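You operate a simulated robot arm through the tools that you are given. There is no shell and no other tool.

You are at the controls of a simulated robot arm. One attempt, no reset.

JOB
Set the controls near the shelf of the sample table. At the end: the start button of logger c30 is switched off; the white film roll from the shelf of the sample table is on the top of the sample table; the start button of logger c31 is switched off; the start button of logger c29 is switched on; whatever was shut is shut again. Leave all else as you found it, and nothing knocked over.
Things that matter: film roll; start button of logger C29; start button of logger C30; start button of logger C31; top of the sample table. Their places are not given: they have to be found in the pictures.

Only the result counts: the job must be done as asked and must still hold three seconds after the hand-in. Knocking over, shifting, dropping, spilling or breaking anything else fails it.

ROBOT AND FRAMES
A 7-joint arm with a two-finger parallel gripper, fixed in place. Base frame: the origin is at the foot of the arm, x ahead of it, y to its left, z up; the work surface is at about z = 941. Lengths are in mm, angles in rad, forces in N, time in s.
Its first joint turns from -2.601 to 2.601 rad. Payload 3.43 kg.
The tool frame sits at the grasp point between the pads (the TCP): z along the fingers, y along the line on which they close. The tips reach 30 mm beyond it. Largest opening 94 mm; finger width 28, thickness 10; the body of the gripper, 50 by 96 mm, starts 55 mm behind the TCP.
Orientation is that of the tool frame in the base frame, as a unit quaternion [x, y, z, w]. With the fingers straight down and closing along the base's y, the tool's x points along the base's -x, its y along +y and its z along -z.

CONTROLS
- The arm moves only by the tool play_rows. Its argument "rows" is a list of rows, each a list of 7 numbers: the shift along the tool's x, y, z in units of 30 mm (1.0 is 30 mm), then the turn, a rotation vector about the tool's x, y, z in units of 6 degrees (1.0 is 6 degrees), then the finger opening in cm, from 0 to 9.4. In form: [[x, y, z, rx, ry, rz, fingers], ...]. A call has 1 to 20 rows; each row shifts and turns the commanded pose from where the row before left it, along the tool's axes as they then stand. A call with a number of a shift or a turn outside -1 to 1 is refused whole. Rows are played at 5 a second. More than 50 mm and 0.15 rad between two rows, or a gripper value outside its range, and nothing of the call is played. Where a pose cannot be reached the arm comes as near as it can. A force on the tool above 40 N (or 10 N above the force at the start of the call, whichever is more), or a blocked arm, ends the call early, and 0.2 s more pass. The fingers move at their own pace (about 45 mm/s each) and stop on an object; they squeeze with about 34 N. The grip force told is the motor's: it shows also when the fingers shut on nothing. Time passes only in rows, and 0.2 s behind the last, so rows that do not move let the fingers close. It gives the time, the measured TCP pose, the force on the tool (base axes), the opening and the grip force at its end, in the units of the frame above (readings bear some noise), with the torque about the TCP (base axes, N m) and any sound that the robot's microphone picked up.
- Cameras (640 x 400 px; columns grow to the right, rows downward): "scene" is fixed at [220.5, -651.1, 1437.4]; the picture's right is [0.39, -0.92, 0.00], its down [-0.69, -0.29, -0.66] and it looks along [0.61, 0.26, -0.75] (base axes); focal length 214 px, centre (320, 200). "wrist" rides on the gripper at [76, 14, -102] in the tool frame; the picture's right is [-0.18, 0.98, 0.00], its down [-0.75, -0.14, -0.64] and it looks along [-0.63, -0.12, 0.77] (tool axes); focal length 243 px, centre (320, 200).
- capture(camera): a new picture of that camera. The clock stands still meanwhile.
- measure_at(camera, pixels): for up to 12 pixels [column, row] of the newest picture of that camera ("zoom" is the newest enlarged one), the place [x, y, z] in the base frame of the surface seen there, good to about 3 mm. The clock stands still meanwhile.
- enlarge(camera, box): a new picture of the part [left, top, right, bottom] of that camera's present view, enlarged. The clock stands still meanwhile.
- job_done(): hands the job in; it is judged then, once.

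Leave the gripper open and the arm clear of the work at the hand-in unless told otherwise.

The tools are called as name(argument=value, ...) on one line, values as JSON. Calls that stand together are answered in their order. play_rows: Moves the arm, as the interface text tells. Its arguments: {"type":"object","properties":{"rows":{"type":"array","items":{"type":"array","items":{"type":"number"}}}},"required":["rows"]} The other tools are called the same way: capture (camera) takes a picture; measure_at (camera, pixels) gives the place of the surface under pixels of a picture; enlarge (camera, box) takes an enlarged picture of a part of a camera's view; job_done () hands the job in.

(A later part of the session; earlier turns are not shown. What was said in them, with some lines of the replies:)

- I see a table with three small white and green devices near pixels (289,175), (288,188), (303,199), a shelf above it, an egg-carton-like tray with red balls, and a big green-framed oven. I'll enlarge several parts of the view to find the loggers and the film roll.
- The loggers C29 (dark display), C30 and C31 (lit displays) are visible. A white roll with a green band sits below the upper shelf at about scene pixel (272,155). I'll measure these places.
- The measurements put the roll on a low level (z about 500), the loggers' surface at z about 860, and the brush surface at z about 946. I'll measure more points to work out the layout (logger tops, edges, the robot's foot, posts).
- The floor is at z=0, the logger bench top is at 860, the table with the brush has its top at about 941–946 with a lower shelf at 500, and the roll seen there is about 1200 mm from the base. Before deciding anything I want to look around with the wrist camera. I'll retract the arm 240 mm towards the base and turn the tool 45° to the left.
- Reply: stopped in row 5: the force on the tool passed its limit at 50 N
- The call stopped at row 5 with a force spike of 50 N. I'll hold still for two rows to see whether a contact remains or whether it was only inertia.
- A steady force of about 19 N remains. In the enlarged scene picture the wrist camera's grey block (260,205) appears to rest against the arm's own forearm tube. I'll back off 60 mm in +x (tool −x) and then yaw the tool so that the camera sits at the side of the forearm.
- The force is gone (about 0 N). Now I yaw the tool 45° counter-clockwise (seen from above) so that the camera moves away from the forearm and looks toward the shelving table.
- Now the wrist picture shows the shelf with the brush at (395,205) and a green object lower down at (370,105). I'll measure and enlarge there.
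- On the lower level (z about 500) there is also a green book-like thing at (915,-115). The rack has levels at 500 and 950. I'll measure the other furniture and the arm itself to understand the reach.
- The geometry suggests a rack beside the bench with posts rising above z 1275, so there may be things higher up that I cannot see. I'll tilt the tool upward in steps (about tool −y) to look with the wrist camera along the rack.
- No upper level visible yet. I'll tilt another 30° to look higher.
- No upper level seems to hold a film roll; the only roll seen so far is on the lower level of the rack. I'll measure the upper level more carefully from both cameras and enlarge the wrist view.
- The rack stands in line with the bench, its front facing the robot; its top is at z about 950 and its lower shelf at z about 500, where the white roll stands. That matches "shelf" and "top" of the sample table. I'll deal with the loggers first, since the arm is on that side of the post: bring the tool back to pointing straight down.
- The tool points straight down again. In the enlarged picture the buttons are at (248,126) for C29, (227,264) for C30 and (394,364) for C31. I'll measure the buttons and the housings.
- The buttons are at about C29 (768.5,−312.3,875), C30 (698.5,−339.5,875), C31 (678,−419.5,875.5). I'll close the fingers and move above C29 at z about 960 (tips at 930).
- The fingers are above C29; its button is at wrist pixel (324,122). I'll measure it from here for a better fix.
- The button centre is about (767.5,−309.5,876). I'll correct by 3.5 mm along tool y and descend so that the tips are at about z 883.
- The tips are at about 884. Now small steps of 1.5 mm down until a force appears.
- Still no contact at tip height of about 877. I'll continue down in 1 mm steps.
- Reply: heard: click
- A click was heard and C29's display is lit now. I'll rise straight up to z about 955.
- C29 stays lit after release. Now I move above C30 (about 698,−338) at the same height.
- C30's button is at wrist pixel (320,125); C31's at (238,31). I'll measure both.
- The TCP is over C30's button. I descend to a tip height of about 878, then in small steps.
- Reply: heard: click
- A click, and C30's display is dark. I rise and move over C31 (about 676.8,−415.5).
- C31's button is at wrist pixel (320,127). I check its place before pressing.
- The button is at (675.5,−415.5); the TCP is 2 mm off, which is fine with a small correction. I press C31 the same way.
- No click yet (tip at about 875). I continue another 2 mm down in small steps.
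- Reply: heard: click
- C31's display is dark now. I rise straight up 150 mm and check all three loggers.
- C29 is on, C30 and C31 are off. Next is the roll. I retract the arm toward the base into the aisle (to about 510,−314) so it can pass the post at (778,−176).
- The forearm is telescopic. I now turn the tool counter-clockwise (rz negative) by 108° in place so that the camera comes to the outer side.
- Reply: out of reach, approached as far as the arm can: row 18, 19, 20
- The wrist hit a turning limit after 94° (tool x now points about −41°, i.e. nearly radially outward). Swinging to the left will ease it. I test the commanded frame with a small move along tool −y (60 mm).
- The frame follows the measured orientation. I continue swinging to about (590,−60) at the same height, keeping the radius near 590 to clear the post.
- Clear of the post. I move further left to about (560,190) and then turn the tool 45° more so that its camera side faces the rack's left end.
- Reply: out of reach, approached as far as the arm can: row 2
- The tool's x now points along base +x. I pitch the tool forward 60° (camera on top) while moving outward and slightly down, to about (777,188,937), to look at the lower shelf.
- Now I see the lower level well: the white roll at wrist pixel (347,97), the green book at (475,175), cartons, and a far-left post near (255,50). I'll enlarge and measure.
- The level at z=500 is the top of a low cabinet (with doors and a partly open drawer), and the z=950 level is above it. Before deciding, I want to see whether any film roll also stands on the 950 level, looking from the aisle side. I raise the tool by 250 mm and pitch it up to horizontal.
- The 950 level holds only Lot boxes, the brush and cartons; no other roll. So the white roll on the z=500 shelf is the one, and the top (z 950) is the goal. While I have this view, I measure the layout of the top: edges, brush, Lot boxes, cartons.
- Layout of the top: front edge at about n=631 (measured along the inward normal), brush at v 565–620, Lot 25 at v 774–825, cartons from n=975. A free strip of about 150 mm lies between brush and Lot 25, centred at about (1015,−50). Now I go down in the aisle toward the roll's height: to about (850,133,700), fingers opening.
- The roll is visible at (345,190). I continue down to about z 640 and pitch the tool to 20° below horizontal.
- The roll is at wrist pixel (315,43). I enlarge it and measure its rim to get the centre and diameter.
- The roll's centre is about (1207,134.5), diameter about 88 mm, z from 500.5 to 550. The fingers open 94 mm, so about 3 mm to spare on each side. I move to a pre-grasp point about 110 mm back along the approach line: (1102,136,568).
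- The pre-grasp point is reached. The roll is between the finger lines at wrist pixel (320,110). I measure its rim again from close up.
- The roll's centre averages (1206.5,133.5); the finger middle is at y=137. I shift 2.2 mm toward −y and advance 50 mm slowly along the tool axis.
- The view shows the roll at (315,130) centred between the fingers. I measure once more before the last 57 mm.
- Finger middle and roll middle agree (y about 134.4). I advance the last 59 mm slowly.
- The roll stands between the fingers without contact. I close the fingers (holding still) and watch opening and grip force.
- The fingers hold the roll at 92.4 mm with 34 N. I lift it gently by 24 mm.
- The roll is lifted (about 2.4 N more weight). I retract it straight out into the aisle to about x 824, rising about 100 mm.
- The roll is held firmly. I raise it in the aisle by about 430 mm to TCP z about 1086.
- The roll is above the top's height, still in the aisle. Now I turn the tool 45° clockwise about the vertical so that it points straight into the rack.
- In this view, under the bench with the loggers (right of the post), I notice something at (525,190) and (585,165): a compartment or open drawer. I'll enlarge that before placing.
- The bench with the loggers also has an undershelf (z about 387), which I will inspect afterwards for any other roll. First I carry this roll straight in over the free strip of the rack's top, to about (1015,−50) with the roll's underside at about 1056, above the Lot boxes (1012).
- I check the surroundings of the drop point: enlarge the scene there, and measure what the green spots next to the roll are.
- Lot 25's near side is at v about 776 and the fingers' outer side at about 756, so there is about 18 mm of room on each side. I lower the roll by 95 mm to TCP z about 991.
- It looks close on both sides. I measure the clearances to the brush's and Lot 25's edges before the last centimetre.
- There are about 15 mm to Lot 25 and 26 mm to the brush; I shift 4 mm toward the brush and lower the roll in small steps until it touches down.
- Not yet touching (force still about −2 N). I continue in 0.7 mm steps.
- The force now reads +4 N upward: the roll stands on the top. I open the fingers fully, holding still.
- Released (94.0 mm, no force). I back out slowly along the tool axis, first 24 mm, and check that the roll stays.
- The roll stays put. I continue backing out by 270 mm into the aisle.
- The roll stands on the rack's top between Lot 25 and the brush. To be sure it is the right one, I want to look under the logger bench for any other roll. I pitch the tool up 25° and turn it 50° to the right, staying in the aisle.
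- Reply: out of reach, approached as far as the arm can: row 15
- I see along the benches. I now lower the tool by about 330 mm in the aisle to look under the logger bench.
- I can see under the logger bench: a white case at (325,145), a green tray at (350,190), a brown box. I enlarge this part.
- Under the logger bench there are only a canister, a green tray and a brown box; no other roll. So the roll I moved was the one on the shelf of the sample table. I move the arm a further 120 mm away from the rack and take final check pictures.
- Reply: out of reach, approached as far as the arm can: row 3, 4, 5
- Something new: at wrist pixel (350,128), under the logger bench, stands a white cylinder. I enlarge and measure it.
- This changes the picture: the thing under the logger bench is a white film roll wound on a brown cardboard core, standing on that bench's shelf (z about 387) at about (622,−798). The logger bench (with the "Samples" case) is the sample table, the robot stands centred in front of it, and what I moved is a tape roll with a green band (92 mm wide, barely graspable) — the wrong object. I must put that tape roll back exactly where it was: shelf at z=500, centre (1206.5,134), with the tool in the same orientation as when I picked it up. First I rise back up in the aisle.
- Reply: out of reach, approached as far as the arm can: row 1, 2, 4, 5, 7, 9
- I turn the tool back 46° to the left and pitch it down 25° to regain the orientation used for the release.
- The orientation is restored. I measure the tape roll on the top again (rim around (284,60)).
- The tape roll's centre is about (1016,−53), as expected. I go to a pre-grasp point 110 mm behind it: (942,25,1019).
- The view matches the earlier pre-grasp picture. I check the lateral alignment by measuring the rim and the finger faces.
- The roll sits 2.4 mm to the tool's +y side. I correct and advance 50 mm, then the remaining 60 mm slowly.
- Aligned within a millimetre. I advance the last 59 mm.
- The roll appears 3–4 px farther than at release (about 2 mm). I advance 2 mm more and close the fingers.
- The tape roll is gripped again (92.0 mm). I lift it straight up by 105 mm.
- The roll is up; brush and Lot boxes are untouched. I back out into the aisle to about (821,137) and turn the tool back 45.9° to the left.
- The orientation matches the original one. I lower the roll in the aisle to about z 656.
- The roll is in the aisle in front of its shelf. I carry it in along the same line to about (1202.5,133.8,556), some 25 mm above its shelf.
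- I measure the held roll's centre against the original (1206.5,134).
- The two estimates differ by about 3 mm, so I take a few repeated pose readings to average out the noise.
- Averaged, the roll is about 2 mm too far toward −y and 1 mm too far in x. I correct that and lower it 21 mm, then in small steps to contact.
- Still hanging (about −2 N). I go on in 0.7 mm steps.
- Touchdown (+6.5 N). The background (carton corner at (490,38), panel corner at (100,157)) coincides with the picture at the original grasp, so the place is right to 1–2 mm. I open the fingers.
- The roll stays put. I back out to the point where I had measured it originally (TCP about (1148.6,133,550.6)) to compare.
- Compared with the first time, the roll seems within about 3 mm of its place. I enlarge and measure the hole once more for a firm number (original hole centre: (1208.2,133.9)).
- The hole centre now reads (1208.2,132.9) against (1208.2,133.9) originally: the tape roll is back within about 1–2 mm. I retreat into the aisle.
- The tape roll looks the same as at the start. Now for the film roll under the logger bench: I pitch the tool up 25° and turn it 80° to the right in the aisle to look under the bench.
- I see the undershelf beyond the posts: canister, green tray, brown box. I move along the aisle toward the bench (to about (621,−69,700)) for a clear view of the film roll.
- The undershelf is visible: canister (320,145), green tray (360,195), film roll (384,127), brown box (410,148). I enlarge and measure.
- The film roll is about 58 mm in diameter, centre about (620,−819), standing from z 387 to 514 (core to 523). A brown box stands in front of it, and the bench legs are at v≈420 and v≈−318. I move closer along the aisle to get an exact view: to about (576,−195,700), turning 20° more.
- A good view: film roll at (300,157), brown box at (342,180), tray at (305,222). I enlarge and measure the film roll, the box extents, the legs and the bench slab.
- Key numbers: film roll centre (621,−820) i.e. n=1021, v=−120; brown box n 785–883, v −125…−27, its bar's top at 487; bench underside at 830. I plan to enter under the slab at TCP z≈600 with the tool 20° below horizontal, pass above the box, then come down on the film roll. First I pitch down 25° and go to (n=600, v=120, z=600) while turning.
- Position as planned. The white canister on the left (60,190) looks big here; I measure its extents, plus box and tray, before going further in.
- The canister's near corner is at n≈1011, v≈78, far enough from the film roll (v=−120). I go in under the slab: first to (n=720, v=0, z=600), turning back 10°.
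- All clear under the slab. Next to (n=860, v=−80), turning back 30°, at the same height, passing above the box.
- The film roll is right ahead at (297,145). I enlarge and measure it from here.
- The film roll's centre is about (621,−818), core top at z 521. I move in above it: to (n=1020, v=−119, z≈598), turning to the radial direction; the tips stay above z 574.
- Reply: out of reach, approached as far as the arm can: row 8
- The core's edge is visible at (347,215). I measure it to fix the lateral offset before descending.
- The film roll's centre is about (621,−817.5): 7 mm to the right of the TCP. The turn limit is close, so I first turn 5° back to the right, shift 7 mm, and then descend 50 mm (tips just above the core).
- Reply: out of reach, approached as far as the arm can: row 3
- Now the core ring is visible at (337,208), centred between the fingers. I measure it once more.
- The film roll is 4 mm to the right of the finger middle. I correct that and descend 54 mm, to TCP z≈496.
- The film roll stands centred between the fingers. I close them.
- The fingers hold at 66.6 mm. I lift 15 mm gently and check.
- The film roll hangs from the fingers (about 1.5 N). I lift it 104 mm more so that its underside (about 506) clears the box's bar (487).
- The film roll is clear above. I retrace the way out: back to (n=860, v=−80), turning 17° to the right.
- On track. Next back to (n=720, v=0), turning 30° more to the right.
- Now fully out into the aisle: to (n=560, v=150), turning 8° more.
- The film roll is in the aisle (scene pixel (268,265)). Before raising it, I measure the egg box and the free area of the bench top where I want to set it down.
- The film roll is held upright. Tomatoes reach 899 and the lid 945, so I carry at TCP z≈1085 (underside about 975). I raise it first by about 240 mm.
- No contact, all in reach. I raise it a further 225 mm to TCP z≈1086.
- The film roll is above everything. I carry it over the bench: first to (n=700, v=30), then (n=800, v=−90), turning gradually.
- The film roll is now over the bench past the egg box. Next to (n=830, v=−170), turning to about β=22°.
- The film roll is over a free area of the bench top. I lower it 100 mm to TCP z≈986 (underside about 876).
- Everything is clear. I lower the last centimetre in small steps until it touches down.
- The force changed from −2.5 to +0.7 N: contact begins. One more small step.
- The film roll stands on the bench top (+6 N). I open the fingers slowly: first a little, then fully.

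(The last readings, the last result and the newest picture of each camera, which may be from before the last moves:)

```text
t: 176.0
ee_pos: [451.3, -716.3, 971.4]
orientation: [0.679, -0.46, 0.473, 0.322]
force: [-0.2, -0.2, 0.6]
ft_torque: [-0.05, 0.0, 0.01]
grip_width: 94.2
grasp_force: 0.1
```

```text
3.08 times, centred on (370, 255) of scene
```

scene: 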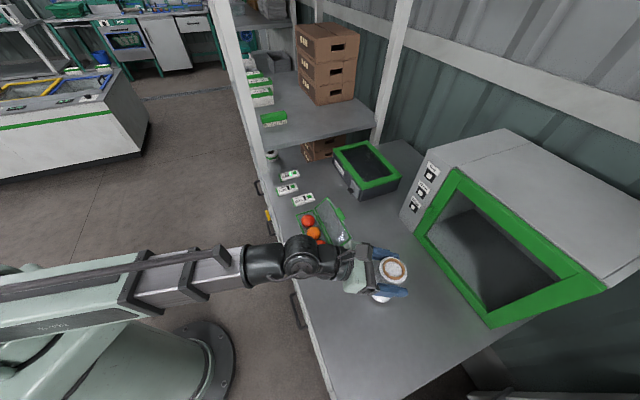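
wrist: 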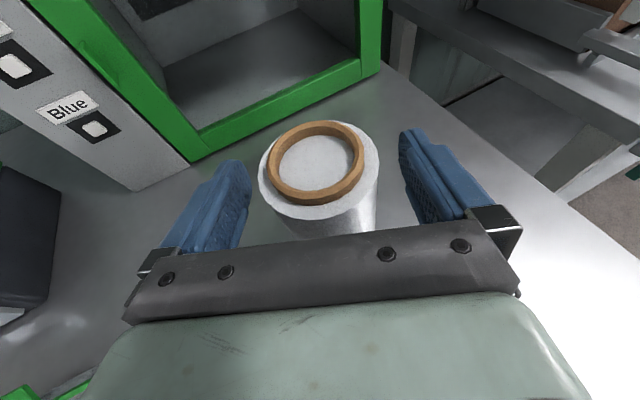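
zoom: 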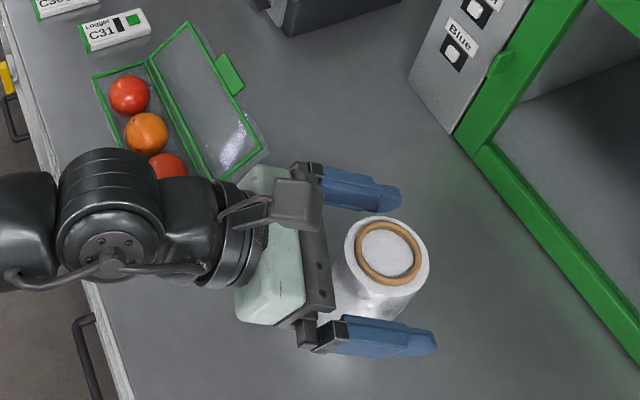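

The film roll stands upright on its own. I rise straight up, clear of it.

play_rows(rows=[[0.2, 0, -0.073, 0, 0, 0, 9.4], [0.5, 0, -0.182, 0, 0, 0, 9.4], [0.8, 0, -0.292, 0, 0, 0, 9.4], [0.8, 0, -0.292, 0, 0, 0, 9.4], [0.8, 0, -0.292, 0, 0, 0, 9.4], [0.8, 0, -0.292, 0, 0, 0, 9.4], [0, 0, 0, 0, 0, 0, 9.4]])

capture(camera="wrist")

capture(camera="scene")

```text
t: 177.6
ee_pos: [453.1, -717.2, 1097.2]
orientation: [0.679, -0.459, 0.473, 0.322]
force: [-0.2, -0.6, -0.6]
ft_torque: [-0.01, 0.01, 0.02]
grip_width: 94.0
grasp_force: 0.0
```

```text
taken
```

wrist: 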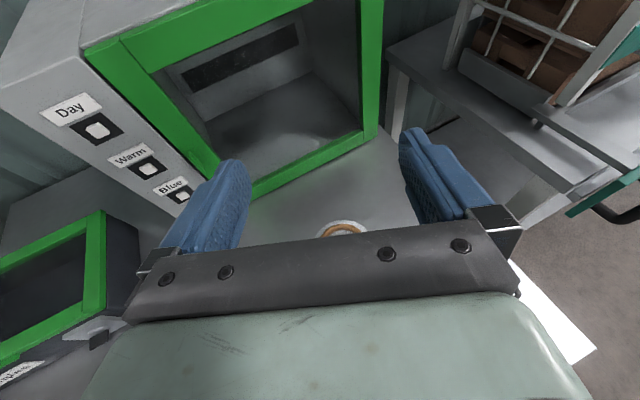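

```text
taken
```

scene: 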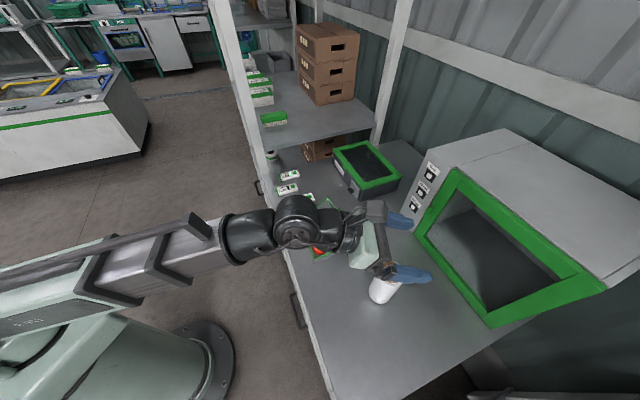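

The film roll stays upright. I retrace the carrying path backwards at z≈1097 into the aisle.

play_rows(rows=[[-0.132, -0.42, -0.363, -0.407, 0, 0.148, 9.4], [-0.138, -0.402, -0.379, -0.407, 0, 0.148, 9.4], [-0.144, -0.383, -0.396, -0.407, 0, 0.148, 9.4], [-0.15, -0.363, -0.4135, -0.407, 0, 0.148, 9.4], [-0.155, -0.343, -0.426, -0.407, 0, 0.148, 9.4], [-0.245, -0.193, -0.6736, -0.559, 0, 0.2035, 9.4], [-0.249, -0.148, -0.6846, -0.559, 0, 0.2035, 9.4], [-0.252, -0.103, -0.692, -0.559, 0, 0.2035, 9.4], [-0.253, -0.057, -0.6955, -0.559, 0, 0.2035, 9.4], [-0.254, -0.01, -0.6987, -0.559, 0, 0.2035, 9.4], [-0.254, 0.036, -0.6987, -0.559, 0, 0.2035, 9.4], [-0.2526, 0.082, -0.694, -0.559, 0, 0.2035, 9.4], [-0.246, 0.243, -0.6767, -0.1567, 0, 0.057, 9.4], [-0.245, 0.255, -0.6736, -0.1567, 0, 0.057, 9.4], [-0.2428, 0.268, -0.667, -0.1567, 0, 0.057, 9.4], [-0.2417, 0.28, -0.664, -0.1567, 0, 0.057, 9.4], [-0.2394, 0.292, -0.658, -0.1567, 0, 0.057, 9.4], [-0.238, 0.304, -0.655, -0.1567, 0, 0.057, 9.4], [-0.236, 0.317, -0.6486, -0.1567, 0, 0.057, 9.4], [-0.2337, 0.329, -0.642, -0.1567, 0, 0.057, 9.4]])

capture(camera="scene")

capture(camera="wrist")

```text
t: 181.8
ee_pos: [497.3, -301.4, 1095.9]
orientation: [-0.447, 0.687, -0.31, -0.482]
force: [-0.2, -0.4, 0.5]
ft_torque: [0.01, 0.0, 0.0]
grip_width: 94.1
grasp_force: 0.1
```

```text
taken
```

scene: 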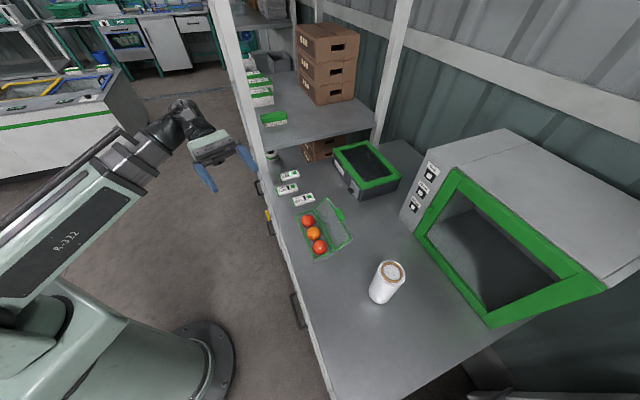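

```text
taken
```

wrist: 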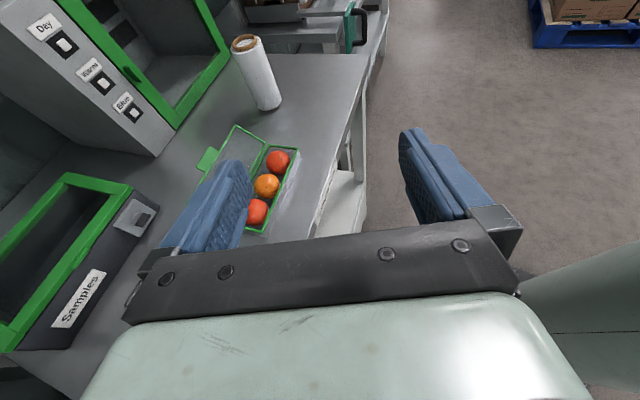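

The film roll stands upright on the sample table's top, and the arm is out in the aisle with the gripper open. I take final enlarged pictures to check loggers, film roll, tape roll and the rest.

enlarge(camera="scene", box=[240, 130, 400, 230])

enlarge(camera="scene", box=[230, 60, 390, 160])

enlarge(camera="scene", box=[290, 200, 450, 320])

measure_at(camera="scene", pixels=[[391, 272], [383, 297], [271, 160], [272, 153]])

```text
4.00 times, centred on (320, 180) of scene
```

zoom: 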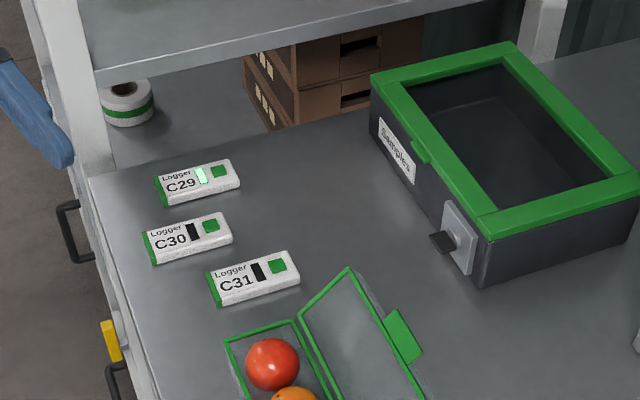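

```text
4.00 times, centred on (310, 110) of scene
```

zoom: 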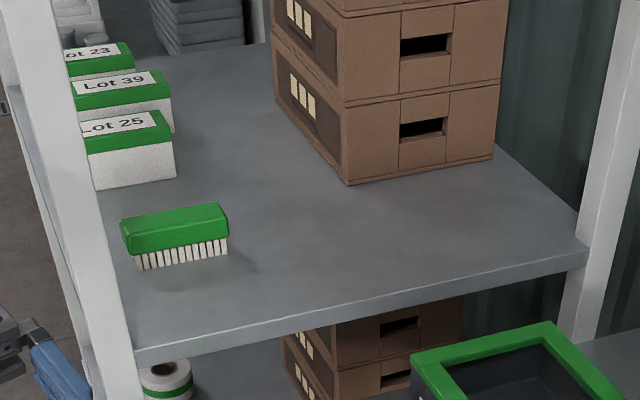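

```text
3.33 times, centred on (370, 260) of scene
```

zoom: 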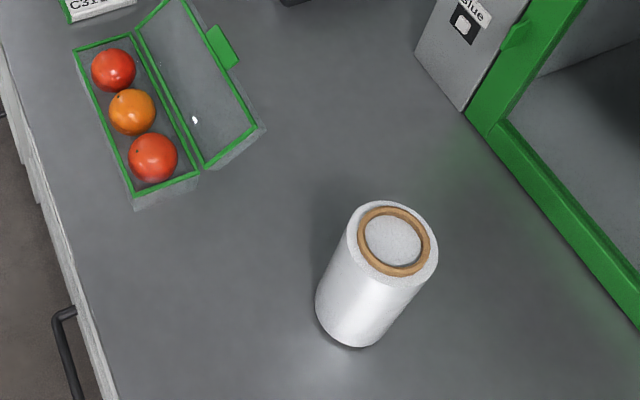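

```text
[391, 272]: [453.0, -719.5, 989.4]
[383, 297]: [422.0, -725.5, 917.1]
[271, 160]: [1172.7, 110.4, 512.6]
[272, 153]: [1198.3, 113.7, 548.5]
```

The checks:
- **Loggers:** C29 is lit; C30 and C31 are dark.
- **Film roll:** it stands upright on the sample table at about (453,−718).
- **Tape roll:** it measures within 1–3 mm of its original place.
- **Everything else:** the Lot boxes, brush, cartons and egg box look as they did at the start. Nothing was opened.
- **Arm:** the gripper is open and the arm is in the aisle.

I hand the job in.

job_done()

```text
The job is handed in.
```

I've handed in the job: the three loggers are set and the film roll is on the top of the sample table. I don't have the verdict. One other object, a tape roll, was moved by mistake and put back.

- **Loggers:** C29 is on; C30 and C31 are off. I heard each button click and saw each display change.
- **Film roll:** the white film roll was on the shelf under the bench with the loggers. It now stands upright on that bench's top at about (453, −718), and I saw it stay there after release.
- **My mistake:** I first took a white tape roll with a green band from the low shelf beside the bench and set it on the top above. I then found the real film roll under the bench and put the tape roll back. It measures within about 1–3 mm of where it started. If the judging allows no shift at all, this could count against the job.
- **Which table:** the labels don't name the sample table. I took it to be the bench with the loggers and the "Samples" case, because the film roll was on its shelf. One thing doesn't fit: that bench's top is at z ≈ 860, while the work surface was given as about 941. The top of the rack beside it is at about 950.
- **Everything else:** nothing was opened or knocked over, and the other objects in view look as they did at the start. The gripper is open and the arm is clear, in the aisle.
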